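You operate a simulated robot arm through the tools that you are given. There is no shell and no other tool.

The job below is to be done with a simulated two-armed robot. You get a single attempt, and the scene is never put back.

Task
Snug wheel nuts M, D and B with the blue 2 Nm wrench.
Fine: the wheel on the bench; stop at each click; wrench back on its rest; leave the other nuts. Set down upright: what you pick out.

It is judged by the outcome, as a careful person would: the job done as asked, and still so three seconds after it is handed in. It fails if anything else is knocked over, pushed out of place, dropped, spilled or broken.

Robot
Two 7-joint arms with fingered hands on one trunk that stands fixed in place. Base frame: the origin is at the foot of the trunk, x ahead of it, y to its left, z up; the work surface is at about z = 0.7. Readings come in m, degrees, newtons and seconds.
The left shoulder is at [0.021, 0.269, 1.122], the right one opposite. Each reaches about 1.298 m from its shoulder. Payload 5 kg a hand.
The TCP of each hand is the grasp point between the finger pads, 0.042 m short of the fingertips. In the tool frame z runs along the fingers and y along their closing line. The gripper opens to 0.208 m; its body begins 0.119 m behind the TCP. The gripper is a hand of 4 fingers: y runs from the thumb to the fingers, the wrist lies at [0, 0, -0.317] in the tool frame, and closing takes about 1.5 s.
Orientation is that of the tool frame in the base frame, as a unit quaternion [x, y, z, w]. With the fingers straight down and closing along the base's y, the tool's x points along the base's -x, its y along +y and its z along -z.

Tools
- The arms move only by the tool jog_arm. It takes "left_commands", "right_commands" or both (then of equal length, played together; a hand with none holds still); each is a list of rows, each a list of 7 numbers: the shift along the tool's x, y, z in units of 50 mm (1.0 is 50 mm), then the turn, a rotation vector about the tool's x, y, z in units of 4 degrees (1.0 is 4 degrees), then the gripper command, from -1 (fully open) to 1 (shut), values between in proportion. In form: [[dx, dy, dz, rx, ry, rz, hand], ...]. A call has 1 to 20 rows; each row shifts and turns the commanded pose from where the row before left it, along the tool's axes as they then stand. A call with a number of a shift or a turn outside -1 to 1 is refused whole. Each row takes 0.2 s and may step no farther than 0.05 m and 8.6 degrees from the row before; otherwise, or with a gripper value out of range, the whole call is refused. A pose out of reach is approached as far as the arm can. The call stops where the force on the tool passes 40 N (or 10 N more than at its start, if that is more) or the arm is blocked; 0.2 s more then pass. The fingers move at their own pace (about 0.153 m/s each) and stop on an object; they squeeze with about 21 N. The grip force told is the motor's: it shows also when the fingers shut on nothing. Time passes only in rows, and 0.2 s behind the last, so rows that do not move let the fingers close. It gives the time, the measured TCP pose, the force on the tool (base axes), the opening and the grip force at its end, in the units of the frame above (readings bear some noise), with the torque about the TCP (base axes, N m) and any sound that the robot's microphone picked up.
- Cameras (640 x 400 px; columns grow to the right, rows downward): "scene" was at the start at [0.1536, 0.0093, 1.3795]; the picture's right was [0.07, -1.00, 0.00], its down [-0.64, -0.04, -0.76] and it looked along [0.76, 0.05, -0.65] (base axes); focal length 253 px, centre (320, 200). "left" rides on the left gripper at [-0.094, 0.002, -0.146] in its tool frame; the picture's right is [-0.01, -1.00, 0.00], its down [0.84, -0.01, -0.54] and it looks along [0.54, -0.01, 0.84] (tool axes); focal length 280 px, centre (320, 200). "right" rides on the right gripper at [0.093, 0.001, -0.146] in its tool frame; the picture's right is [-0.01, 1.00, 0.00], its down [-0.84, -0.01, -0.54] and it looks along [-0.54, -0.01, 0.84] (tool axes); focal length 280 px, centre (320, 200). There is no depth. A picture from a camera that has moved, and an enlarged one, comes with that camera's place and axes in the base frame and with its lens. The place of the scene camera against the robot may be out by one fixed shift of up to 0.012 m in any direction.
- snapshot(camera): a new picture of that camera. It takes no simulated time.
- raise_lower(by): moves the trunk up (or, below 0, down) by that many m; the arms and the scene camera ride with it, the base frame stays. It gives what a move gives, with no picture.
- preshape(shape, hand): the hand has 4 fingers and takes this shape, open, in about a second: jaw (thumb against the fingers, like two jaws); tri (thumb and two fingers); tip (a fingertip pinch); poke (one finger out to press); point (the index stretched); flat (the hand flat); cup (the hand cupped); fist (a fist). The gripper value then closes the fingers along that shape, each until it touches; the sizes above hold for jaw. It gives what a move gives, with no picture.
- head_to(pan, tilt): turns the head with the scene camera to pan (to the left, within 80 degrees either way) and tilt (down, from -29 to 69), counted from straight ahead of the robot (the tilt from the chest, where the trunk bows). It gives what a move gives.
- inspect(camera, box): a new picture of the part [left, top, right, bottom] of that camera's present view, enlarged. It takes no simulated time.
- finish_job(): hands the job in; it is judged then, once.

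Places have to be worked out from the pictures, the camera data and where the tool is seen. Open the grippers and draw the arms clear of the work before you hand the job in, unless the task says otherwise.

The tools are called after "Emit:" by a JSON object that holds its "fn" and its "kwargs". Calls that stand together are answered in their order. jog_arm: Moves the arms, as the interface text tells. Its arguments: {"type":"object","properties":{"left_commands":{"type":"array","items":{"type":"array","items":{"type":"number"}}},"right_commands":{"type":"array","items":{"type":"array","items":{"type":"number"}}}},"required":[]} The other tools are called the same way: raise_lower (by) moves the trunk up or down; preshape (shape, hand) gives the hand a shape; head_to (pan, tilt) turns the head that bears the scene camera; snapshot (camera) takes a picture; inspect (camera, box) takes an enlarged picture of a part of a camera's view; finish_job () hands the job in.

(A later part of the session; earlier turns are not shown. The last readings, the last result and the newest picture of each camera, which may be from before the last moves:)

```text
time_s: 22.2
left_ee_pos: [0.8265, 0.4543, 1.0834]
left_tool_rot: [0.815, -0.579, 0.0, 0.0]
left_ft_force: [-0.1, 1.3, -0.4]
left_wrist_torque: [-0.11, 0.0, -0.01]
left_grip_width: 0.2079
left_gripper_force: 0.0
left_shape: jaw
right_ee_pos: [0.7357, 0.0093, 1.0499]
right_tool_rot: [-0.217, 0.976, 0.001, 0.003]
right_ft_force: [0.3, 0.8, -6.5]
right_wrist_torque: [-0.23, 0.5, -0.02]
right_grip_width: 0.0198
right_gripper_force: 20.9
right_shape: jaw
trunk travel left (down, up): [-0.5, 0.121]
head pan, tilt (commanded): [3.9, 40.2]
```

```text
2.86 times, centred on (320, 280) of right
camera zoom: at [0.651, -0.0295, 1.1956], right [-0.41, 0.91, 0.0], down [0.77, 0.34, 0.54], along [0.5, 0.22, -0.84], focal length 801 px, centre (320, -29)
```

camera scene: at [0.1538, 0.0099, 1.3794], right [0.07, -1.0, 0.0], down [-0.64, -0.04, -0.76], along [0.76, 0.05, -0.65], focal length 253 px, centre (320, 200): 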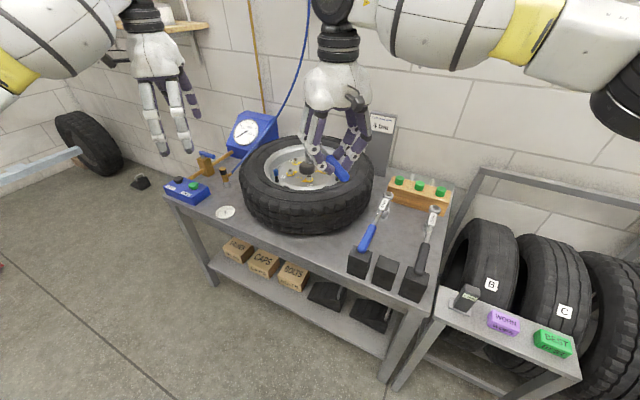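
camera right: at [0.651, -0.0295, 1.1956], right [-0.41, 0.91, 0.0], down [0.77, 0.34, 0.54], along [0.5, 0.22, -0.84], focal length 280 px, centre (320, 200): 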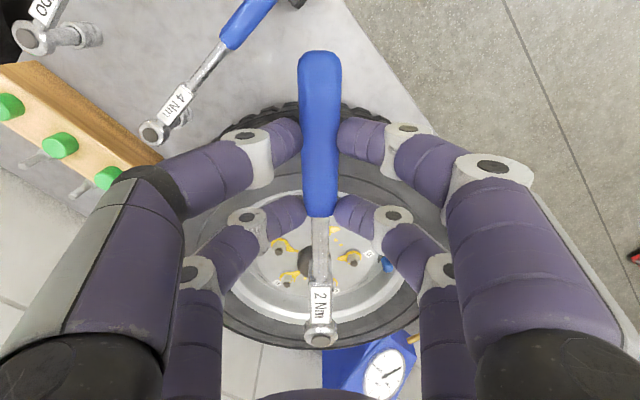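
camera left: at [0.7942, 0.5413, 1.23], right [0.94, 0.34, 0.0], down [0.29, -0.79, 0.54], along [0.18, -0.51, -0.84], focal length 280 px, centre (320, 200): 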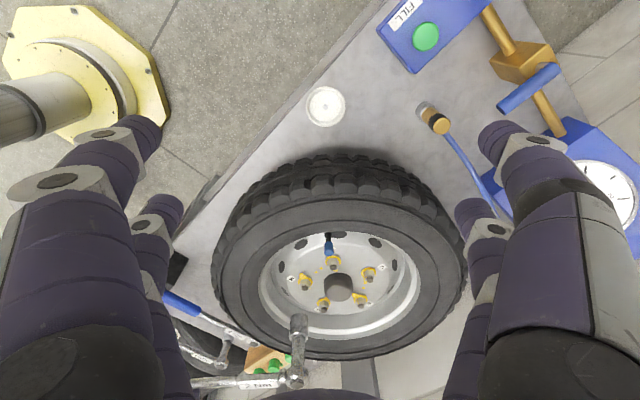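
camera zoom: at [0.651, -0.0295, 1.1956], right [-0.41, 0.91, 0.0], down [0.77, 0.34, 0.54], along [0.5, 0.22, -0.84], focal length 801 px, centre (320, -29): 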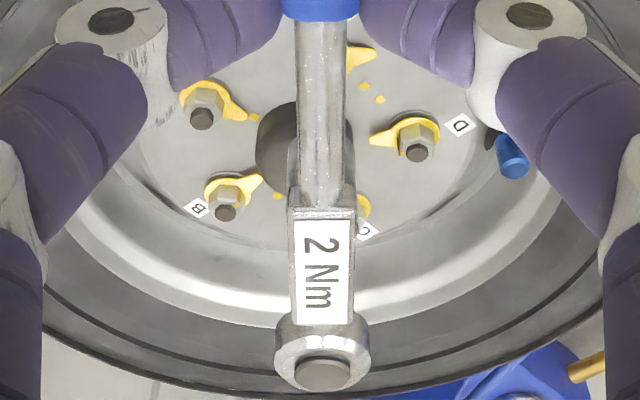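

Head cap triangulates to (0.920, 0.092, 1.023) with left and right views agreeing within 1.3 mm, i.e. tool offset about (-0.202, -0.003). I zoom in more to check whether the socket axis is tilted.

Emit:
{"fn": "inspect", "kwargs": {"camera": "left", "box": [260, 305, 330, 395]}}

Emit:
{"fn": "inspect", "kwargs": {"camera": "left", "box": [180, 340, 320, 400]}}

Emit:
{"fn": "inspect", "kwargs": {"camera": "left", "box": [150, 270, 290, 370]}}

```text
4.44 times, centred on (295, 350) of left
camera zoom: at [0.7942, 0.5413, 1.23], right [0.94, 0.34, 0.0], down [0.29, -0.79, 0.54], along [0.18, -0.51, -0.84], focal length 1246 px, centre (431, -467)
```

zoom: 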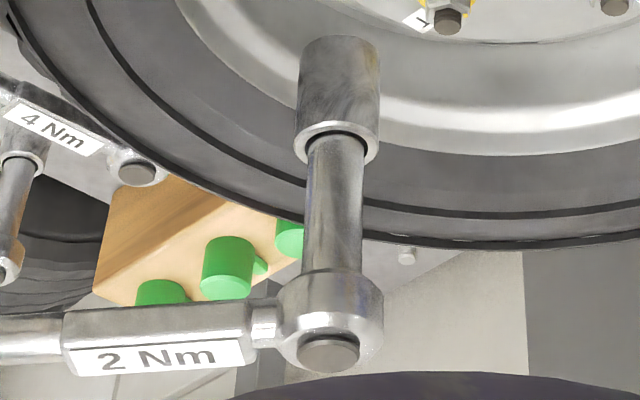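

```text
4.57 times, centred on (250, 370) of left
camera zoom: at [0.7942, 0.5413, 1.23], right [0.94, 0.34, 0.0], down [0.29, -0.79, 0.54], along [0.18, -0.51, -0.84], focal length 1282 px, centre (640, -577)
```

zoom: 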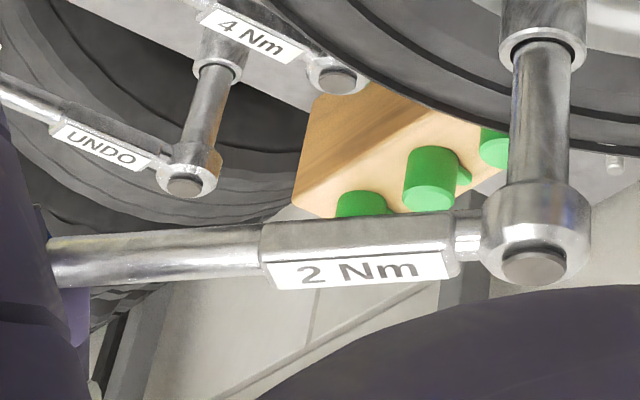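

```text
4.00 times, centred on (220, 320) of left
camera zoom: at [0.7942, 0.5413, 1.23], right [0.94, 0.34, 0.0], down [0.29, -0.79, 0.54], along [0.18, -0.51, -0.84], focal length 1122 px, centre (720, -280)
```

zoom: 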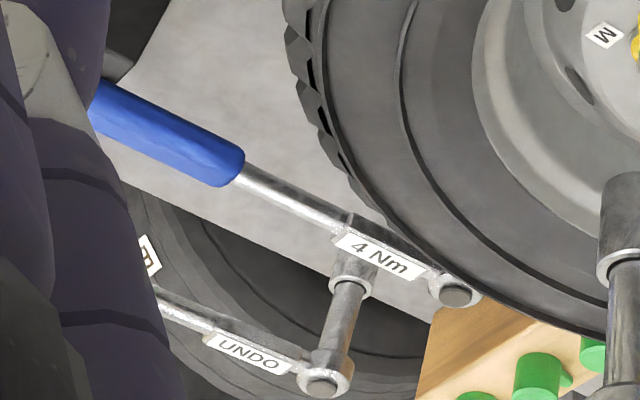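

Working with cleaned-up camera axes, both hand views agree to under 1 mm: M is at (0.9205, 0.0969), socket head at (0.9188, 0.0933), and the socket droops about 1.8°. I pitch the hand to level it, shift a few mm, and come down to about 15 mm above the stud to check again.

Emit:
{"fn": "jog_arm", "kwargs": {"right_commands": [[-0.023, 0.026, 0, 0, -0.22, 0, 1], [-0.023, 0.026, 0, 0, -0.23, 0, 1], [0, 0, 0.2, 0, 0, 0, 1], [0, 0, 0.25, 0, 0, 0, 1], [0, 0, 0.25, 0, 0, 0, 1], [0, 0, 0.25, 0, 0, 0, 1], [0, 0, 0.15, 0, 0, 0, 1], [0, 0, 0, 0, 0, 0, 1], [0, 0, 0, 0, 0, 0, 1]]}}

Emit:
{"fn": "inspect", "kwargs": {"camera": "left", "box": [250, 230, 370, 360]}}

Emit:
{"fn": "inspect", "kwargs": {"camera": "right", "box": [240, 210, 400, 350]}}

Emit:
{"fn": "inspect", "kwargs": {"camera": "scene", "box": [270, 110, 370, 200]}}

```text
time_s: 24.2
left_ee_pos: [0.8257, 0.4532, 1.0837]
left_tool_rot: [0.815, -0.58, -0.001, 0.0]
left_ft_force: [0.1, 0.5, -0.1]
left_wrist_torque: [0.01, 0.0, 0.0]
left_grip_width: 0.2078
left_gripper_force: 0.0
left_shape: jaw
right_ee_pos: [0.7394, 0.0131, 0.9981]
right_tool_rot: [-0.217, 0.976, 0.003, 0.019]
right_ft_force: [-0.4, -0.5, -5.2]
right_wrist_torque: [-0.25, 0.53, -0.01]
right_grip_width: 0.0202
right_gripper_force: 21.3
right_shape: jaw
trunk travel left (down, up): [-0.5, 0.121]
head pan, tilt (commanded): [3.9, 40.2]
```

```text
3.08 times, centred on (310, 295) of left
camera zoom: at [0.7944, 0.54, 1.2304], right [0.94, 0.34, 0.0], down [0.29, -0.79, 0.54], along [0.18, -0.51, -0.84], focal length 863 px, centre (351, -92)
```

zoom: 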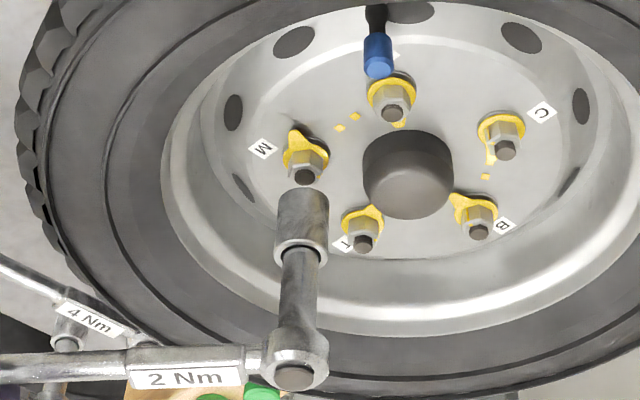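

```text
2.86 times, centred on (320, 280) of right
camera zoom: at [0.6492, -0.0288, 1.14], right [-0.41, 0.91, 0.0], down [0.75, 0.34, 0.57], along [0.52, 0.23, -0.82], focal length 801 px, centre (320, -29)
```

zoom: 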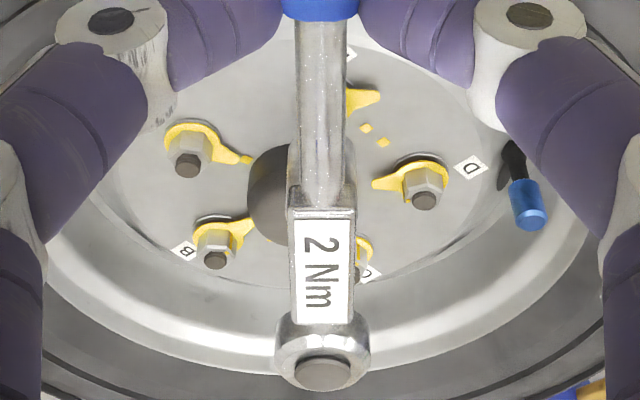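

```text
4.44 times, centred on (320, 155) of scene
camera zoom: at [0.1539, 0.0093, 1.3795], right [0.07, -1.0, 0.0], down [-0.64, -0.04, -0.76], along [0.76, 0.05, -0.65], focal length 1124 px, centre (320, 400)
```

zoom: 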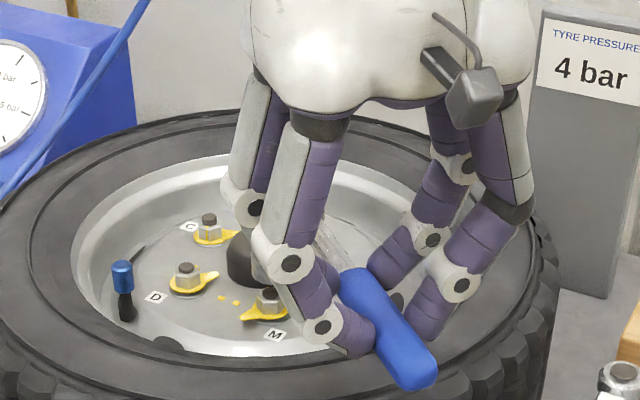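

The socket is now vertical, at (0.921, 0.0955) with its mouth about 15 mm above M's stud, and M lies about 2 mm further in +y. I nudge that and lower 24 mm in small steps, watching for force.

Emit:
{"fn": "jog_arm", "kwargs": {"right_commands": [[-0.015, 0.042, 0, 0, 0, 0, 1], [0, 0, 0.06, 0, 0, 0, 1], [0, 0, 0.06, 0, 0, 0, 1], [0, 0, 0.06, 0, 0, 0, 1], [0, 0, 0.06, 0, 0, 0, 1], [0, 0, 0.06, 0, 0, 0, 1], [0, 0, 0.06, 0, 0, 0, 1], [0, 0, 0.06, 0, 0, 0, 1], [0, 0, 0.06, 0, 0, 0, 1], [0, 0, 0, 0, 0, 0, 1]]}}

Emit:
{"fn": "inspect", "kwargs": {"camera": "left", "box": [260, 235, 350, 335]}}

Emit:
{"fn": "inspect", "kwargs": {"camera": "right", "box": [240, 210, 400, 350]}}

```text
time_s: 26.4
left_ee_pos: [0.8269, 0.4533, 1.0844]
left_tool_rot: [0.815, -0.58, 0.0, 0.0]
left_ft_force: [-0.6, -0.8, 0.2]
left_wrist_torque: [0.01, 0.03, -0.01]
left_grip_width: 0.208
left_gripper_force: 0.0
left_shape: jaw
right_ee_pos: [0.7395, 0.0137, 0.972]
right_tool_rot: [-0.217, 0.976, 0.003, 0.019]
right_ft_force: [-1.9, -0.7, -2.4]
right_wrist_torque: [-0.13, 0.36, 0.06]
right_grip_width: 0.0201
right_gripper_force: 20.4
right_shape: jaw
trunk travel left (down, up): [-0.5, 0.121]
head pan, tilt (commanded): [3.9, 40.2]
```

```text
4.00 times, centred on (305, 285) of left
camera zoom: at [0.7941, 0.54, 1.2307], right [0.94, 0.34, 0.0], down [0.29, -0.79, 0.54], along [0.18, -0.51, -0.84], focal length 1122 px, centre (380, -140)
```

zoom: 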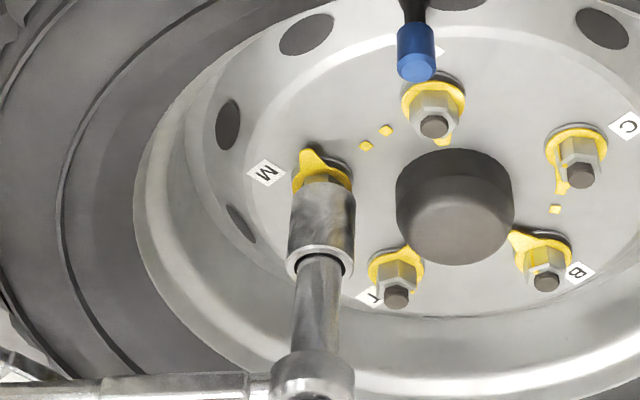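

```text
2.86 times, centred on (320, 280) of right
camera zoom: at [0.649, -0.0271, 1.1149], right [-0.41, 0.91, 0.0], down [0.75, 0.34, 0.57], along [0.52, 0.23, -0.82], focal length 801 px, centre (320, -29)
```

zoom: 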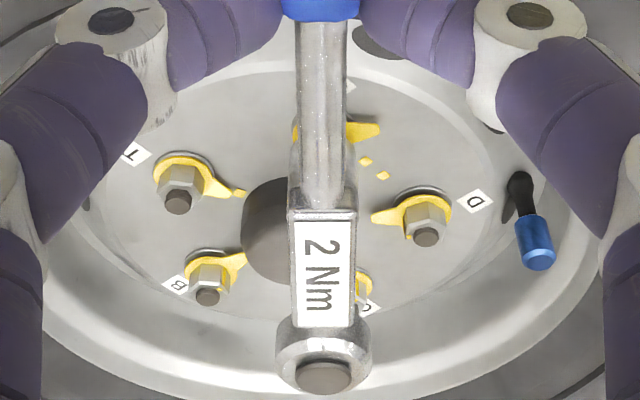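

The socket mouth now rests lightly on M (about 3 N of the wrench's weight is taken), well centred. I press 1 mm more and turn clockwise about the nut in 2° steps so the hex can drop in.

Emit:
{"fn": "jog_arm", "kwargs": {"right_commands": [[0, 0, 0.03, 0, 0, 0, 1], [-0.003, 0.141, 0, 0.019, 0.001, 0.5, 1], [-0.003, 0.141, 0, 0.019, 0.001, 0.5, 1], [-0.003, 0.141, 0, 0.019, 0.001, 0.5, 1], [0, 0, 0, 0, 0, 0, 1]]}}

Emit:
{"fn": "inspect", "kwargs": {"camera": "left", "box": [260, 235, 350, 335]}}

```text
time_s: 27.6
left_ee_pos: [0.8267, 0.4539, 1.0835]
left_tool_rot: [0.815, -0.58, -0.001, 0.0]
left_ft_force: [0.7, 0.1, -0.3]
left_wrist_torque: [-0.03, 0.03, -0.03]
left_grip_width: 0.2078
left_gripper_force: 0.1
left_shape: jaw
right_ee_pos: [0.7314, 0.0329, 0.9724]
right_tool_rot: [-0.166, 0.986, 0.003, 0.019]
right_ft_force: [-4.1, -1.1, -0.8]
right_wrist_torque: [-0.04, 0.32, 0.07]
right_grip_width: 0.0202
right_gripper_force: 20.7
right_shape: jaw
trunk travel left (down, up): [-0.5, 0.121]
head pan, tilt (commanded): [3.9, 40.2]
```

```text
4.00 times, centred on (305, 285) of left
camera zoom: at [0.7941, 0.5398, 1.2308], right [0.94, 0.34, 0.0], down [0.29, -0.79, 0.54], along [0.18, -0.51, -0.84], focal length 1122 px, centre (380, -140)
```

zoom: 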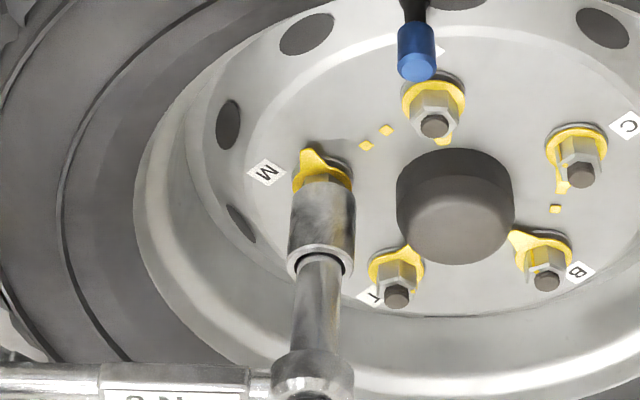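

It has turned 6° with the socket still on top of the nut (5 N carried) and a small push toward -x. I ease 1 mm back along the handle and keep turning clockwise for the hex to drop.

Emit:
{"fn": "jog_arm", "kwargs": {"right_commands": [[0.02, 0, 0, 0, 0, 0, 1], [-0.003, 0.141, 0, 0.019, 0.001, 0.5, 1], [-0.003, 0.141, 0, 0.019, 0.001, 0.5, 1], [-0.003, 0.141, 0, 0.019, 0.001, 0.5, 1], [-0.003, 0.141, 0, 0.019, 0.001, 0.5, 1], [-0.003, 0.141, 0, 0.019, 0.001, 0.5, 1], [0, 0, 0, 0, 0, 0, 1]]}}

Emit:
{"fn": "inspect", "kwargs": {"camera": "left", "box": [280, 245, 330, 305]}}

```text
time_s: 29.2
left_ee_pos: [0.8267, 0.4527, 1.0843]
left_tool_rot: [0.815, -0.58, 0.0, 0.0]
left_ft_force: [1.1, 0.6, -0.2]
left_wrist_torque: [0.0, 0.02, 0.03]
left_grip_width: 0.2078
left_gripper_force: 0.0
left_shape: jaw
right_ee_pos: [0.7227, 0.0668, 0.9723]
right_tool_rot: [-0.078, 0.997, 0.001, 0.02]
right_ft_force: [-0.3, 0.6, -5.4]
right_wrist_torque: [-0.04, 0.61, 0.08]
right_grip_width: 0.0203
right_gripper_force: 21.0
right_shape: jaw
trunk travel left (down, up): [-0.5, 0.121]
head pan, tilt (commanded): [3.9, 40.2]
```

```text
6.67 times, centred on (305, 275) of left
camera zoom: at [0.7945, 0.5399, 1.2305], right [0.94, 0.34, 0.0], down [0.29, -0.79, 0.54], along [0.18, -0.51, -0.84], focal length 1869 px, centre (420, -300)
```

zoom: 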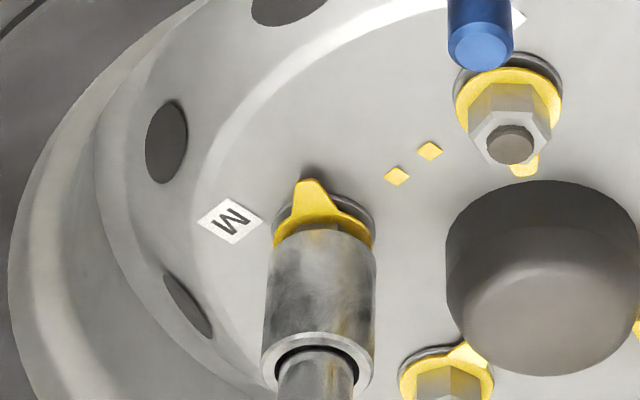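

The load is back to the full wrench weight, so the hex has come into line. I lower gently in 2 mm steps to slide the socket over the nut.

Emit:
{"fn": "jog_arm", "kwargs": {"right_commands": [[0, 0, 0.04, 0, 0, 0, 1], [0, 0, 0.04, 0, 0, 0, 1], [0, 0, 0.04, 0, 0, 0, 1], [0, 0, 0, 0, 0, 0, 1]]}}

Emit:
{"fn": "inspect", "kwargs": {"camera": "left", "box": [280, 245, 330, 305]}}

```text
time_s: 30.2
left_ee_pos: [0.826, 0.4541, 1.0821]
left_tool_rot: [0.815, -0.58, 0.0, 0.0]
left_ft_force: [1.1, -0.4, 0.6]
left_wrist_torque: [-0.02, 0.03, -0.02]
left_grip_width: 0.208
left_gripper_force: 0.0
left_shape: jaw
right_ee_pos: [0.7236, 0.0677, 0.9658]
right_tool_rot: [-0.08, 0.997, 0.002, 0.02]
right_ft_force: [-0.2, 0.5, -5.7]
right_wrist_torque: [-0.09, 0.59, 0.03]
right_grip_width: 0.0203
right_gripper_force: 20.9
right_shape: jaw
trunk travel left (down, up): [-0.5, 0.121]
head pan, tilt (commanded): [3.9, 40.2]
```

```text
6.67 times, centred on (305, 275) of left
camera zoom: at [0.7944, 0.5401, 1.2305], right [0.94, 0.34, 0.0], down [0.29, -0.79, 0.54], along [0.18, -0.51, -0.84], focal length 1869 px, centre (420, -300)
```

zoom: 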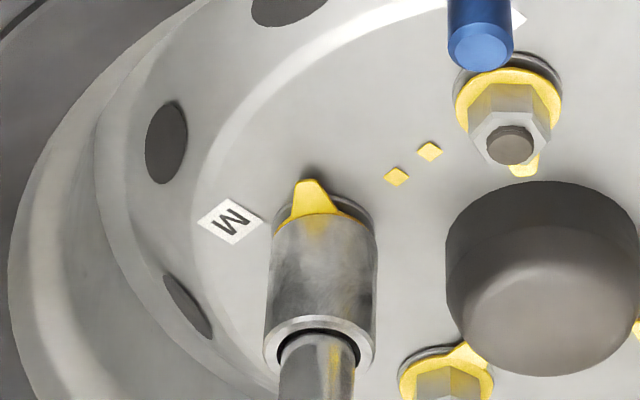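

The socket is sliding over the nut freely. I keep lowering until it seats.

Emit:
{"fn": "jog_arm", "kwargs": {"right_commands": [[0, 0, 0.04, 0, 0, 0, 1], [0, 0, 0.04, 0, 0, 0, 1], [0, 0, 0.03, 0, 0, 0, 1], [0, 0, 0, 0, 0, 0, 1]]}}

Emit:
{"fn": "inspect", "kwargs": {"camera": "left", "box": [280, 245, 330, 305]}}

Emit:
{"fn": "inspect", "kwargs": {"camera": "scene", "box": [230, 110, 390, 240]}}

```text
time_s: 31.2
left_ee_pos: [0.8264, 0.4537, 1.0837]
left_tool_rot: [0.815, -0.58, 0.0, 0.0]
left_ft_force: [-0.4, -0.1, 0.2]
left_wrist_torque: [0.01, -0.01, -0.02]
left_grip_width: 0.2078
left_gripper_force: 0.0
left_shape: jaw
right_ee_pos: [0.7228, 0.0688, 0.9603]
right_tool_rot: [-0.079, 0.997, 0.002, 0.02]
right_ft_force: [-0.6, 0.1, -6.1]
right_wrist_torque: [-0.11, 0.6, 0.0]
right_grip_width: 0.0203
right_gripper_force: 21.0
right_shape: jaw
trunk travel left (down, up): [-0.5, 0.121]
head pan, tilt (commanded): [3.9, 40.2]
```

```text
6.67 times, centred on (305, 275) of left
camera zoom: at [0.7944, 0.5401, 1.2305], right [0.94, 0.34, 0.0], down [0.29, -0.79, 0.54], along [0.18, -0.51, -0.84], focal length 1869 px, centre (420, -300)
```

zoom: 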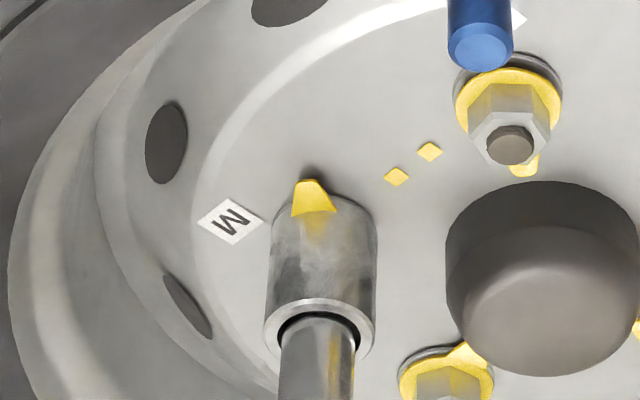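

```text
3.08 times, centred on (310, 175) of scene
camera zoom: at [0.1539, 0.0093, 1.3795], right [0.07, -1.0, 0.0], down [-0.64, -0.04, -0.76], along [0.76, 0.05, -0.65], focal length 778 px, centre (351, 277)
```

zoom: 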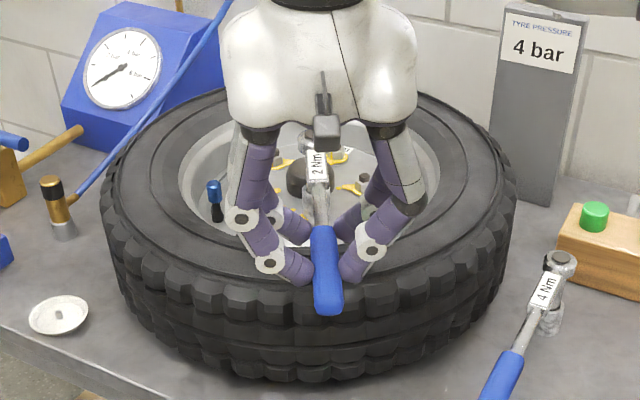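

The socket now covers nut M and its indicator reads roughly 57° short of its mark. Before turning I back the left hand about 10 cm away for clearance, keeping its view.

Emit:
{"fn": "jog_arm", "kwargs": {"left_commands": [[-0.5, 0, 0, 0, 0, 0, -1], [-0.5, 0, 0, 0, 0, 0, -1], [-0.5, 0, 0, 0, 0, 0, -1], [-0.5, 0, 0, 0, 0, 0, -1], [0, 0, 0, 0, 0, 0, -1]], "right_commands": [[0, 0, 0.02, 0, 0, 0, 1], [0, 0, 0.02, 0, 0, 0, 1], [0, 0, 0, 0, 0, 0, 1], [0, 0, 0, 0, 0, 0, 1], [0, 0, 0, 0, 0, 0, 1]]}}

Emit:
{"fn": "inspect", "kwargs": {"camera": "left", "box": [220, 200, 400, 350]}}

```text
time_s: 32.4
left_ee_pos: [0.7934, 0.5486, 1.0874]
left_tool_rot: [0.814, -0.58, 0.001, 0.0]
left_ft_force: [0.0, 0.0, -0.2]
left_wrist_torque: [0.04, -0.04, -0.01]
left_grip_width: 0.2074
left_gripper_force: 0.0
left_shape: jaw
right_ee_pos: [0.7237, 0.0688, 0.9581]
right_tool_rot: [-0.078, 0.997, 0.001, 0.019]
right_ft_force: [-0.8, -0.6, -5.0]
right_wrist_torque: [-0.03, 0.48, 0.1]
right_grip_width: 0.0201
right_gripper_force: 21.0
right_shape: jaw
trunk travel left (down, up): [-0.5, 0.121]
head pan, tilt (commanded): [3.9, 40.2]
```

```text
2.67 times, centred on (310, 275) of left
camera zoom: at [0.7619, 0.6351, 1.2333], right [0.94, 0.34, 0.0], down [0.29, -0.79, 0.54], along [0.18, -0.51, -0.84], focal length 748 px, centre (347, 0)
```

zoom: 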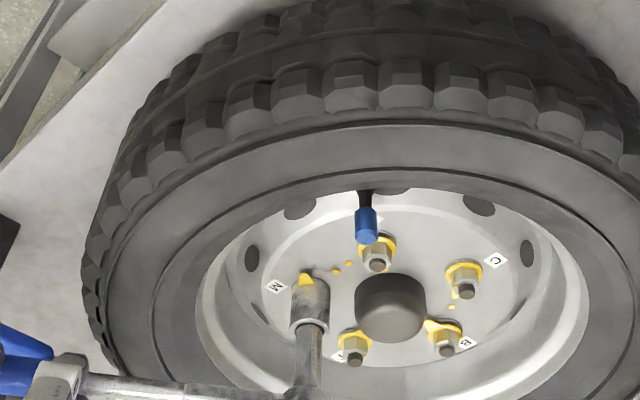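

M's socket is seated and the pose is steady. I turn clockwise in 2° rows, 8° this call, and watch force, torque and sound.

Emit:
{"fn": "jog_arm", "kwargs": {"right_commands": [[-0.003, 0.141, 0, 0.019, 0.001, 0.5, 1], [-0.003, 0.141, 0, 0.019, 0.001, 0.5, 1], [-0.003, 0.141, 0, 0.019, 0.001, 0.5, 1], [-0.003, 0.141, 0, 0.019, 0.001, 0.5, 1]]}}

Emit:
{"fn": "inspect", "kwargs": {"camera": "left", "box": [260, 240, 360, 340]}}

```text
time_s: 33.4
left_ee_pos: [0.7935, 0.5482, 1.0863]
left_tool_rot: [0.815, -0.58, -0.001, 0.0]
left_ft_force: [-0.7, 0.7, -0.6]
left_wrist_torque: [-0.03, -0.02, 0.02]
left_grip_width: 0.2077
left_gripper_force: 0.0
left_shape: jaw
right_ee_pos: [0.7198, 0.0963, 0.9586]
right_tool_rot: [-0.009, 1.0, 0.001, 0.019]
right_ft_force: [-0.3, 0.1, -4.6]
right_wrist_torque: [0.07, 0.42, 0.16]
right_grip_width: 0.0203
right_gripper_force: 20.7
right_shape: jaw
trunk travel left (down, up): [-0.5, 0.121]
head pan, tilt (commanded): [3.9, 40.2]
```

```text
4.00 times, centred on (310, 290) of left
camera zoom: at [0.7619, 0.6358, 1.2328], right [0.94, 0.34, 0.0], down [0.29, -0.79, 0.54], along [0.18, -0.51, -0.84], focal length 1122 px, centre (360, -160)
```

zoom: 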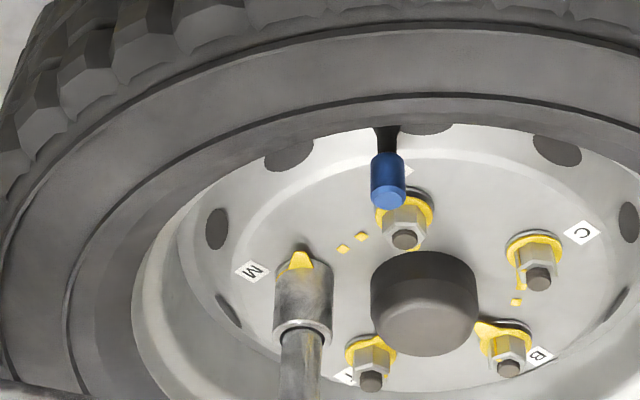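

The nut turns along with the socket at low torque, now at handle angle 181°. I continue clockwise another 10°.

Emit:
{"fn": "jog_arm", "kwargs": {"right_commands": [[-0.003, 0.141, 0, 0.019, 0.001, 0.5, 1], [-0.003, 0.141, 0, 0.019, 0.001, 0.5, 1], [-0.003, 0.141, 0, 0.019, 0.001, 0.5, 1], [-0.003, 0.141, 0, 0.019, 0.001, 0.5, 1], [-0.003, 0.141, 0, 0.019, 0.001, 0.5, 1]]}}

Emit:
{"fn": "inspect", "kwargs": {"camera": "left", "box": [260, 240, 360, 340]}}

```text
time_s: 34.6
left_ee_pos: [0.7948, 0.5494, 1.0859]
left_tool_rot: [0.814, -0.58, 0.0, 0.0]
left_ft_force: [0.5, 0.4, 0.8]
left_wrist_torque: [-0.06, -0.03, 0.01]
left_grip_width: 0.2079
left_gripper_force: 0.0
left_shape: jaw
right_ee_pos: [0.7218, 0.1315, 0.9575]
right_tool_rot: [0.078, 0.997, -0.002, 0.019]
right_ft_force: [-0.6, 0.6, -4.0]
right_wrist_torque: [0.0, 0.23, 0.31]
right_grip_width: 0.02
right_gripper_force: 21.3
right_shape: jaw
trunk travel left (down, up): [-0.5, 0.121]
head pan, tilt (commanded): [3.9, 40.2]
```

```text
4.00 times, centred on (310, 290) of left
camera zoom: at [0.7618, 0.636, 1.2328], right [0.94, 0.34, 0.0], down [0.29, -0.79, 0.54], along [0.18, -0.51, -0.84], focal length 1122 px, centre (360, -160)
```

zoom: 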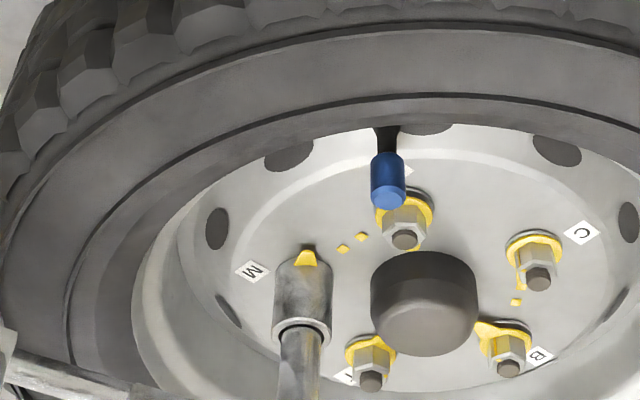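

M's pointer follows (handle at 171°), torque still low at about 0.3 Nm. I continue 10° more.

Emit:
{"fn": "jog_arm", "kwargs": {"right_commands": [[-0.003, 0.141, 0, 0.019, 0.001, 0.5, 1], [-0.003, 0.141, 0, 0.019, 0.001, 0.5, 1], [-0.003, 0.141, 0, 0.019, 0.001, 0.5, 1], [-0.003, 0.141, 0, 0.019, 0.001, 0.5, 1], [-0.003, 0.141, 0, 0.019, 0.001, 0.5, 1]]}}

Emit:
{"fn": "inspect", "kwargs": {"camera": "left", "box": [260, 240, 360, 340]}}

```text
time_s: 35.8
left_ee_pos: [0.7928, 0.5489, 1.0863]
left_tool_rot: [0.815, -0.58, 0.0, 0.001]
left_ft_force: [0.5, -0.7, -1.1]
left_wrist_torque: [-0.01, -0.03, -0.04]
left_grip_width: 0.2081
left_gripper_force: 0.1
left_shape: jaw
right_ee_pos: [0.7305, 0.1652, 0.9571]
right_tool_rot: [0.165, 0.986, -0.004, 0.019]
right_ft_force: [-1.8, -1.1, -3.0]
right_wrist_torque: [-0.09, 0.23, 0.37]
right_grip_width: 0.0202
right_gripper_force: 21.1
right_shape: jaw
trunk travel left (down, up): [-0.5, 0.121]
head pan, tilt (commanded): [3.9, 40.2]
```

```text
4.00 times, centred on (310, 290) of left
camera zoom: at [0.7617, 0.636, 1.2329], right [0.94, 0.34, 0.0], down [0.29, -0.79, 0.54], along [0.18, -0.51, -0.84], focal length 1122 px, centre (360, -160)
```

zoom: 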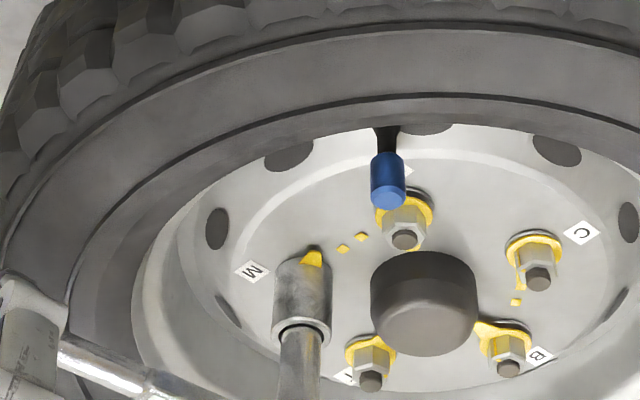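

The pointer keeps approaching its mark; handle at 161°. I go on 8° more and check again.

Emit:
{"fn": "jog_arm", "kwargs": {"right_commands": [[-0.003, 0.141, 0, 0.019, 0.001, 0.5, 1], [-0.003, 0.141, 0, 0.019, 0.001, 0.5, 1], [-0.003, 0.141, 0, 0.019, 0.001, 0.5, 1], [-0.003, 0.141, 0, 0.019, 0.001, 0.5, 1]]}}

Emit:
{"fn": "inspect", "kwargs": {"camera": "left", "box": [260, 240, 360, 340]}}

```text
time_s: 36.8
left_ee_pos: [0.7931, 0.549, 1.0863]
left_tool_rot: [0.815, -0.58, 0.0, 0.0]
left_ft_force: [2.8, -1.1, -1.1]
left_wrist_torque: [0.19, 0.22, 0.02]
left_grip_width: 0.2077
left_gripper_force: 0.0
left_shape: jaw
right_ee_pos: [0.7458, 0.1766, 0.9696]
right_tool_rot: [0.24, 0.971, 0.008, 0.005]
right_ft_force: [-29.8, 13.8, 10.8]
right_wrist_torque: [0.71, 1.45, 1.0]
right_grip_width: 0.0212
right_gripper_force: 21.4
right_shape: jaw
trunk travel left (down, up): [-0.5, 0.121]
head pan, tilt (commanded): [3.9, 40.2]
stopped in row 4 (right hand): the force on the tool passed its limit at 48 N (the readings are from after the stop); the commanded pose is now the measured one
```

```text
4.00 times, centred on (310, 290) of left
camera zoom: at [0.7613, 0.6354, 1.233], right [0.94, 0.34, 0.0], down [0.29, -0.79, 0.54], along [0.18, -0.51, -0.84], focal length 1122 px, centre (360, -160)
```

zoom: 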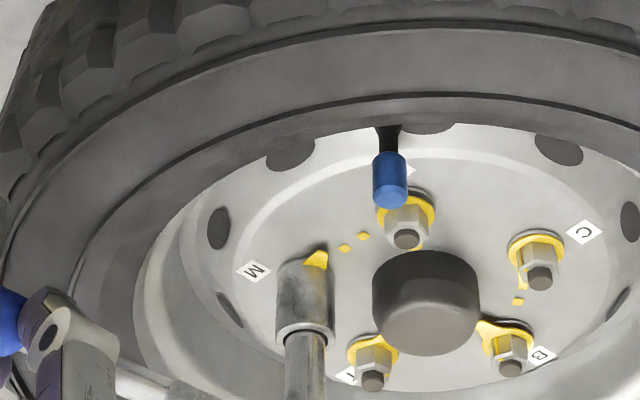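

The arm got blocked with 48 N and the left hand's reading also jumped a little, so I suspect the arms touch each other. I look at the scene before moving.

Emit:
{"fn": "snapshot", "kwargs": {"camera": "scene"}}

Emit:
{"fn": "snapshot", "kwargs": {"camera": "left"}}

Emit:
{"fn": "snapshot", "kwargs": {"camera": "right"}}

```text
taken
camera scene: at [0.153, 0.0094, 1.3797], right [0.07, -1.0, 0.0], down [-0.64, -0.04, -0.76], along [0.76, 0.05, -0.65], focal length 253 px, centre (320, 200)
```

scene: 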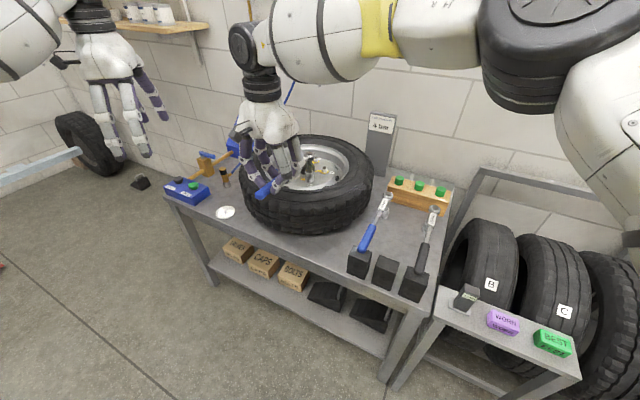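

```text
taken
camera left: at [0.7613, 0.6354, 1.233], right [0.94, 0.34, 0.0], down [0.29, -0.79, 0.54], along [0.18, -0.51, -0.84], focal length 280 px, centre (320, 200)
```

left: 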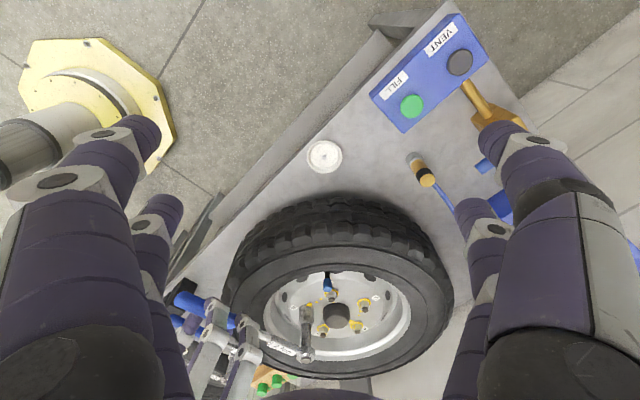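

```text
taken
camera right: at [0.6617, 0.2203, 1.1151], right [0.48, 0.88, 0.02], down [0.73, -0.41, 0.54], along [0.49, -0.25, -0.84], focal length 280 px, centre (320, 200)
```

right: 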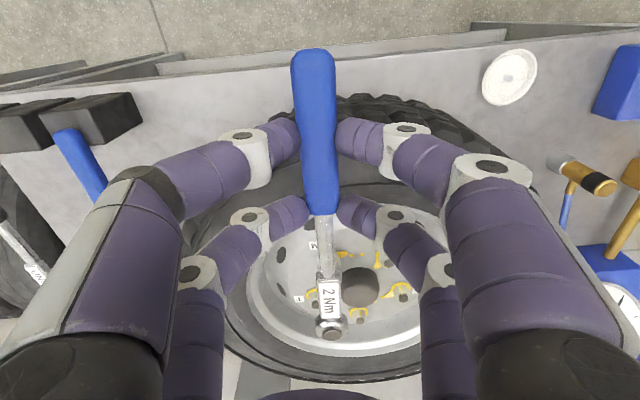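

The force is purely along the handle (33 N pushing the hand outward from M): the arm itself could not follow at this yaw so far left, so it's an arm limit, no click yet. I go back to the last good pose at 161° to release the load, then I'll re-seat the socket 60° further round where the arm has room.

Emit:
{"fn": "jog_arm", "kwargs": {"right_commands": [[0.041, -0.086, 0.06, 0, -0.12, -0.55, 1], [0.041, -0.086, 0.06, 0, -0.12, -0.55, 1], [0.041, -0.086, 0.06, 0, -0.12, -0.55, 1], [0.041, -0.086, 0.06, 0, -0.12, -0.55, 1], [0, 0, 0, 0, 0, 0, 1]]}}

Emit:
{"fn": "inspect", "kwargs": {"camera": "left", "box": [260, 240, 360, 340]}}

Emit:
{"fn": "snapshot", "kwargs": {"camera": "right"}}

```text
time_s: 38.0
left_ee_pos: [0.7922, 0.5492, 1.0865]
left_tool_rot: [0.815, -0.58, 0.001, 0.001]
left_ft_force: [-0.1, -0.5, 0.2]
left_wrist_torque: [-0.01, 0.01, -0.01]
left_grip_width: 0.208
left_gripper_force: 0.1
left_shape: jaw
right_ee_pos: [0.7329, 0.1645, 0.9573]
right_tool_rot: [0.165, 0.986, 0.002, 0.029]
right_ft_force: [-23.6, 7.2, 8.9]
right_wrist_torque: [0.17, 0.87, -0.35]
right_grip_width: 0.021
right_gripper_force: 21.2
right_shape: jaw
trunk travel left (down, up): [-0.5, 0.121]
head pan, tilt (commanded): [3.9, 40.2]
```

```text
4.00 times, centred on (310, 290) of left
camera zoom: at [0.7602, 0.6362, 1.2337], right [0.94, 0.34, 0.0], down [0.29, -0.79, 0.54], along [0.18, -0.51, -0.84], focal length 1122 px, centre (360, -160)
```

zoom: 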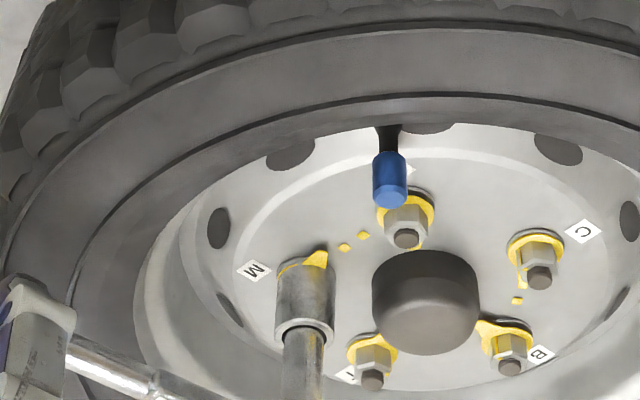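

```text
taken
camera right: at [0.6371, 0.1965, 1.098], right [0.34, 0.94, 0.01], down [0.76, -0.28, 0.58], along [0.55, -0.19, -0.81], focal length 280 px, centre (320, 200)
```

right: 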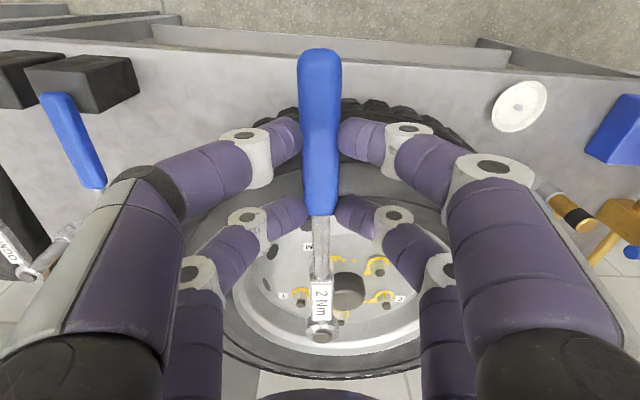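

The pointer stayed put when I went back, so the wrench ratchets; about 24 N still pushes along the handle. I ease 3 mm outward and 2 mm up to unload the socket.

Emit:
{"fn": "jog_arm", "kwargs": {"right_commands": [[0.03, 0, -0.02, 0, 0, 0, 1], [0.03, 0, -0.02, 0, 0, 0, 1], [0, 0, 0, 0, 0, 0, 1]]}}

Emit:
{"fn": "inspect", "kwargs": {"camera": "left", "box": [260, 240, 360, 340]}}

```text
time_s: 38.8
left_ee_pos: [0.7937, 0.5496, 1.0865]
left_tool_rot: [0.814, -0.58, 0.0, 0.0]
left_ft_force: [0.2, 0.1, 0.1]
left_wrist_torque: [0.01, 0.0, 0.01]
left_grip_width: 0.208
left_gripper_force: 0.0
left_shape: jaw
right_ee_pos: [0.7322, 0.1634, 0.9573]
right_tool_rot: [0.166, 0.986, 0.001, 0.028]
right_ft_force: [-4.7, 0.6, -1.7]
right_wrist_torque: [0.05, 0.42, -0.16]
right_grip_width: 0.0209
right_gripper_force: 20.3
right_shape: jaw
trunk travel left (down, up): [-0.5, 0.121]
head pan, tilt (commanded): [3.9, 40.2]
```

```text
4.00 times, centred on (310, 290) of left
camera zoom: at [0.7618, 0.6355, 1.2329], right [0.94, 0.34, 0.0], down [0.29, -0.79, 0.54], along [0.18, -0.51, -0.84], focal length 1122 px, centre (360, -160)
```

zoom: 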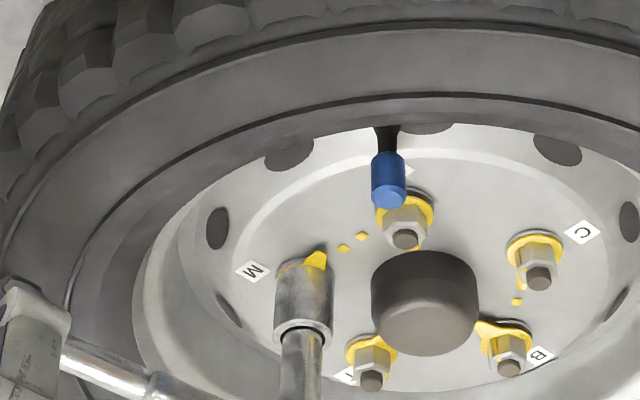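

Unloaded (under 5 N now), and the wrench's ratchet let the handle come back without moving the nut. I swing the handle back counter-clockwise on the nut by 24° and verify the nut stays.

Emit:
{"fn": "jog_arm", "kwargs": {"right_commands": [[0.02, 0, -0.01, 0, 0, 0, 1], [-0.009, -0.284, -0.003, -0.055, 0.011, -1, 1], [-0.009, -0.284, -0.003, -0.055, 0.011, -1, 1], [-0.009, -0.284, -0.003, -0.055, 0.011, -1, 1], [-0.009, -0.284, -0.003, -0.055, 0.011, -1, 1], [-0.009, -0.284, -0.003, -0.055, 0.011, -1, 1], [-0.009, -0.284, -0.003, -0.055, 0.011, -1, 1], [0, 0, 0, 0, 0, 0, 1]]}}

Emit:
{"fn": "inspect", "kwargs": {"camera": "left", "box": [260, 240, 360, 340]}}

```text
time_s: 40.6
left_ee_pos: [0.7946, 0.5505, 1.0851]
left_tool_rot: [0.815, -0.579, 0.0, 0.0]
left_ft_force: [-0.3, 0.1, -0.6]
left_wrist_torque: [-0.03, 0.02, 0.02]
left_grip_width: 0.2076
left_gripper_force: 0.1
left_shape: jaw
right_ee_pos: [0.7206, 0.0821, 0.9582]
right_tool_rot: [-0.045, 0.999, 0.008, 0.026]
right_ft_force: [-0.8, -0.9, -4.5]
right_wrist_torque: [-0.21, 0.44, -0.26]
right_grip_width: 0.0208
right_gripper_force: 20.5
right_shape: jaw
trunk travel left (down, up): [-0.5, 0.121]
head pan, tilt (commanded): [3.9, 40.2]
```

```text
4.00 times, centred on (310, 290) of left
camera zoom: at [0.7618, 0.6362, 1.2326], right [0.94, 0.34, 0.0], down [0.29, -0.79, 0.54], along [0.18, -0.51, -0.84], focal length 1122 px, centre (360, -160)
```

zoom: 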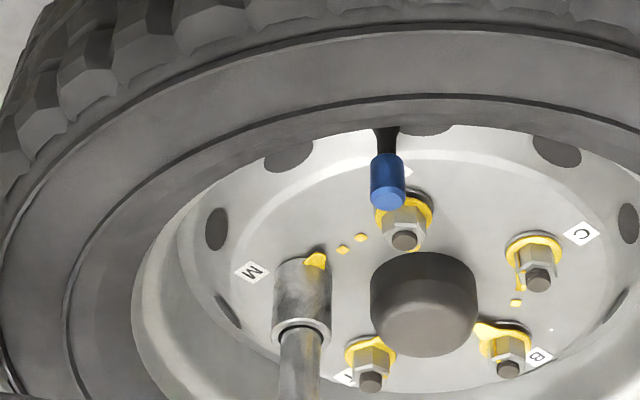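

The ratchet works: pointer stayed while the handle is back at 185°. I swing back 28° more to about 213°.

Emit:
{"fn": "jog_arm", "kwargs": {"right_commands": [[-0.009, -0.284, -0.003, -0.055, 0.011, -1, 1], [-0.009, -0.284, -0.003, -0.055, 0.011, -1, 1], [-0.009, -0.284, -0.003, -0.055, 0.011, -1, 1], [-0.009, -0.284, -0.003, -0.055, 0.011, -1, 1], [-0.009, -0.284, -0.003, -0.055, 0.011, -1, 1], [-0.009, -0.284, -0.003, -0.055, 0.011, -1, 1], [-0.009, -0.284, -0.003, -0.055, 0.011, -1, 1], [0, 0, 0, 0, 0, 0, 1]]}}

Emit:
{"fn": "inspect", "kwargs": {"camera": "left", "box": [260, 240, 360, 340]}}

Emit:
{"fn": "inspect", "kwargs": {"camera": "right", "box": [240, 190, 400, 350]}}

```text
time_s: 42.4
left_ee_pos: [0.7935, 0.5492, 1.0859]
left_tool_rot: [0.815, -0.58, -0.001, 0.001]
left_ft_force: [0.7, 0.6, -0.8]
left_wrist_torque: [-0.05, -0.04, -0.03]
left_grip_width: 0.2082
left_gripper_force: 0.1
left_shape: jaw
right_ee_pos: [0.7506, -0.0119, 0.9579]
right_tool_rot: [-0.285, 0.958, 0.014, 0.025]
right_ft_force: [3.5, -0.2, -6.2]
right_wrist_torque: [-0.26, 0.08, -0.31]
right_grip_width: 0.0209
right_gripper_force: 21.2
right_shape: jaw
trunk travel left (down, up): [-0.5, 0.121]
head pan, tilt (commanded): [3.9, 40.2]
```

```text
4.00 times, centred on (310, 290) of left
camera zoom: at [0.7618, 0.6363, 1.2326], right [0.94, 0.34, 0.0], down [0.29, -0.79, 0.54], along [0.18, -0.51, -0.84], focal length 1122 px, centre (360, -160)
```

zoom: 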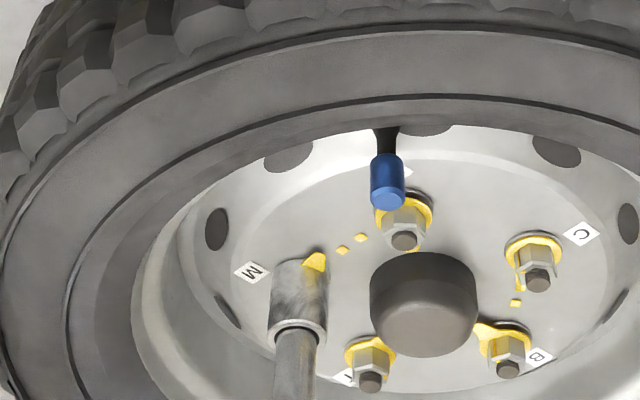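

```text
2.50 times, centred on (320, 270) of right
camera zoom: at [0.6664, -0.0679, 1.0988], right [-0.53, 0.85, 0.01], down [0.69, 0.43, 0.58], along [0.49, 0.32, -0.81], focal length 701 px, centre (320, 25)
```

zoom: 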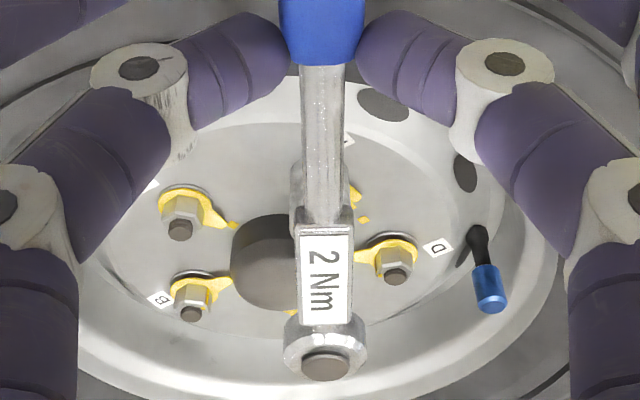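

The handle is at 213° with the nut unchanged. Now I tighten clockwise again in 2° rows, checking after each 8°.

Emit:
{"fn": "jog_arm", "kwargs": {"right_commands": [[-0.003, 0.142, 0.002, 0.0275, -0.0056, 0.5, 1], [-0.003, 0.142, 0.002, 0.0275, -0.0056, 0.5, 1], [-0.003, 0.142, 0.002, 0.0275, -0.0056, 0.5, 1], [-0.003, 0.142, 0.002, 0.0275, -0.0056, 0.5, 1]]}}

Emit:
{"fn": "inspect", "kwargs": {"camera": "left", "box": [280, 260, 330, 310]}}

```text
time_s: 43.4
left_ee_pos: [0.794, 0.5494, 1.0868]
left_tool_rot: [0.815, -0.58, -0.001, 0.001]
left_ft_force: [-0.7, 0.0, -0.2]
left_wrist_torque: [-0.01, -0.01, -0.02]
left_grip_width: 0.208
left_gripper_force: 0.0
left_shape: jaw
right_ee_pos: [0.737, 0.0123, 0.9575]
right_tool_rot: [-0.217, 0.976, 0.013, 0.026]
right_ft_force: [3.4, 1.3, -5.0]
right_wrist_torque: [-0.07, -0.09, -0.16]
right_grip_width: 0.0204
right_gripper_force: 21.5
right_shape: jaw
trunk travel left (down, up): [-0.5, 0.121]
head pan, tilt (commanded): [3.9, 40.2]
```

```text
8.00 times, centred on (305, 285) of left
camera zoom: at [0.7621, 0.6359, 1.2325], right [0.94, 0.34, 0.0], down [0.29, -0.79, 0.54], along [0.18, -0.51, -0.84], focal length 2243 px, centre (440, -480)
```

zoom: 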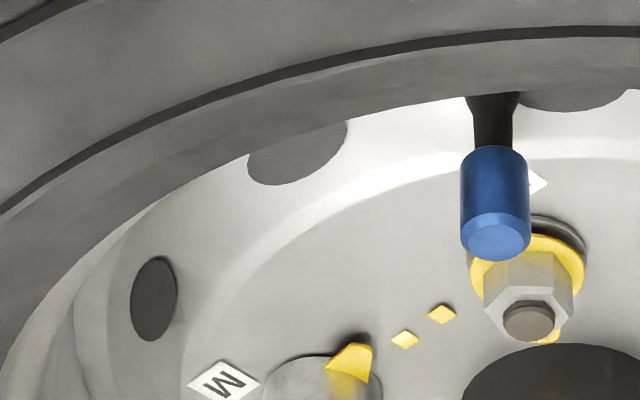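

Handle at 205°, slack being taken up. I continue 8° clockwise and look at the pointer against its mark.

Emit:
{"fn": "jog_arm", "kwargs": {"right_commands": [[-0.003, 0.142, 0.002, 0.0275, -0.0056, 0.5, 1], [-0.003, 0.142, 0.002, 0.0275, -0.0056, 0.5, 1], [-0.003, 0.142, 0.002, 0.0275, -0.0056, 0.5, 1], [-0.003, 0.142, 0.002, 0.0275, -0.0056, 0.5, 1]]}}

Emit:
{"fn": "inspect", "kwargs": {"camera": "left", "box": [280, 270, 330, 320]}}

```text
time_s: 44.4
left_ee_pos: [0.795, 0.5489, 1.0855]
left_tool_rot: [0.815, -0.58, -0.001, 0.0]
left_ft_force: [0.2, 0.5, -0.7]
left_wrist_torque: [0.03, 0.0, -0.04]
left_grip_width: 0.2079
left_gripper_force: 0.0
left_shape: jaw
right_ee_pos: [0.7261, 0.0381, 0.9574]
right_tool_rot: [-0.148, 0.989, 0.011, 0.026]
right_ft_force: [11.3, -1.0, -9.6]
right_wrist_torque: [-0.42, -0.26, 0.39]
right_grip_width: 0.0203
right_gripper_force: 21.3
right_shape: jaw
trunk travel left (down, up): [-0.5, 0.121]
head pan, tilt (commanded): [3.9, 40.2]
```

```text
8.00 times, centred on (305, 295) of left
camera zoom: at [0.7627, 0.6359, 1.232], right [0.94, 0.34, 0.0], down [0.29, -0.79, 0.54], along [0.18, -0.51, -0.84], focal length 2243 px, centre (440, -560)
```

zoom: 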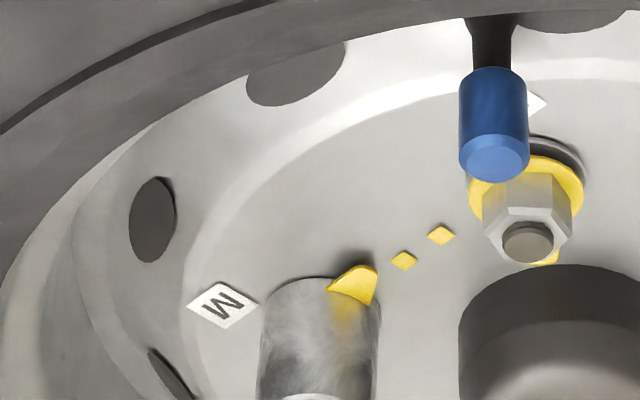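

The hand sits about 2-3 mm too far out (11 N pull along the handle). I correct that and turn 4° more.

Emit:
{"fn": "jog_arm", "kwargs": {"right_commands": [[-0.05, 0, 0, 0, 0, 0, 1], [-0.004, 0.142, 0.002, 0.0275, -0.0056, 0.5, 1], [-0.004, 0.142, 0.002, 0.0275, -0.0056, 0.5, 1]]}}

Emit:
{"fn": "inspect", "kwargs": {"camera": "left", "box": [280, 270, 330, 320]}}

```text
time_s: 45.2
left_ee_pos: [0.7934, 0.5479, 1.0862]
left_tool_rot: [0.815, -0.58, 0.001, 0.0]
left_ft_force: [-0.2, 0.6, 0.0]
left_wrist_torque: [-0.04, -0.03, 0.0]
left_grip_width: 0.2081
left_gripper_force: 0.0
left_shape: jaw
right_ee_pos: [0.7246, 0.0544, 0.9592]
right_tool_rot: [-0.113, 0.993, 0.01, 0.026]
right_ft_force: [-3.3, -4.7, -1.9]
right_wrist_torque: [-0.63, 0.34, 0.44]
right_grip_width: 0.0201
right_gripper_force: 21.0
right_shape: jaw
trunk travel left (down, up): [-0.5, 0.121]
head pan, tilt (commanded): [3.9, 40.2]
```

```text
8.00 times, centred on (305, 295) of left
camera zoom: at [0.7617, 0.6355, 1.233], right [0.94, 0.34, 0.0], down [0.29, -0.79, 0.54], along [0.18, -0.51, -0.84], focal length 2243 px, centre (440, -560)
```

zoom: 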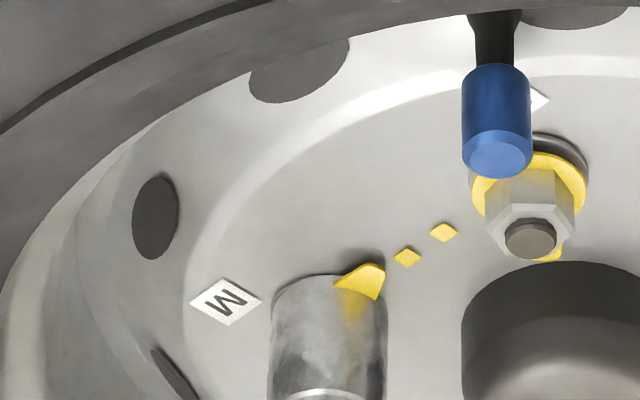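

Torque about the nut is now about 1.2 Nm and rising, with the pointer nearly at its mark. I go on in 1° steps to stop right at the click.

Emit:
{"fn": "jog_arm", "kwargs": {"right_commands": [[-0.002, 0.071, 0.001, 0.0137, -0.0028, 0.25, 1]]}}

```text
time_s: 45.6
left_ee_pos: [0.7941, 0.5492, 1.0855]
left_tool_rot: [0.814, -0.58, 0.0, 0.0]
left_ft_force: [0.7, 0.3, 0.0]
left_wrist_torque: [-0.04, -0.05, 0.02]
left_grip_width: 0.2082
left_gripper_force: 0.0
left_shape: jaw
right_ee_pos: [0.7244, 0.058, 0.9596]
right_tool_rot: [-0.104, 0.994, 0.01, 0.026]
right_ft_force: [-5.3, -5.1, -1.7]
right_wrist_torque: [-0.7, 0.49, 0.43]
right_grip_width: 0.0202
right_gripper_force: 21.1
right_shape: jaw
trunk travel left (down, up): [-0.5, 0.121]
head pan, tilt (commanded): [3.9, 40.2]
```

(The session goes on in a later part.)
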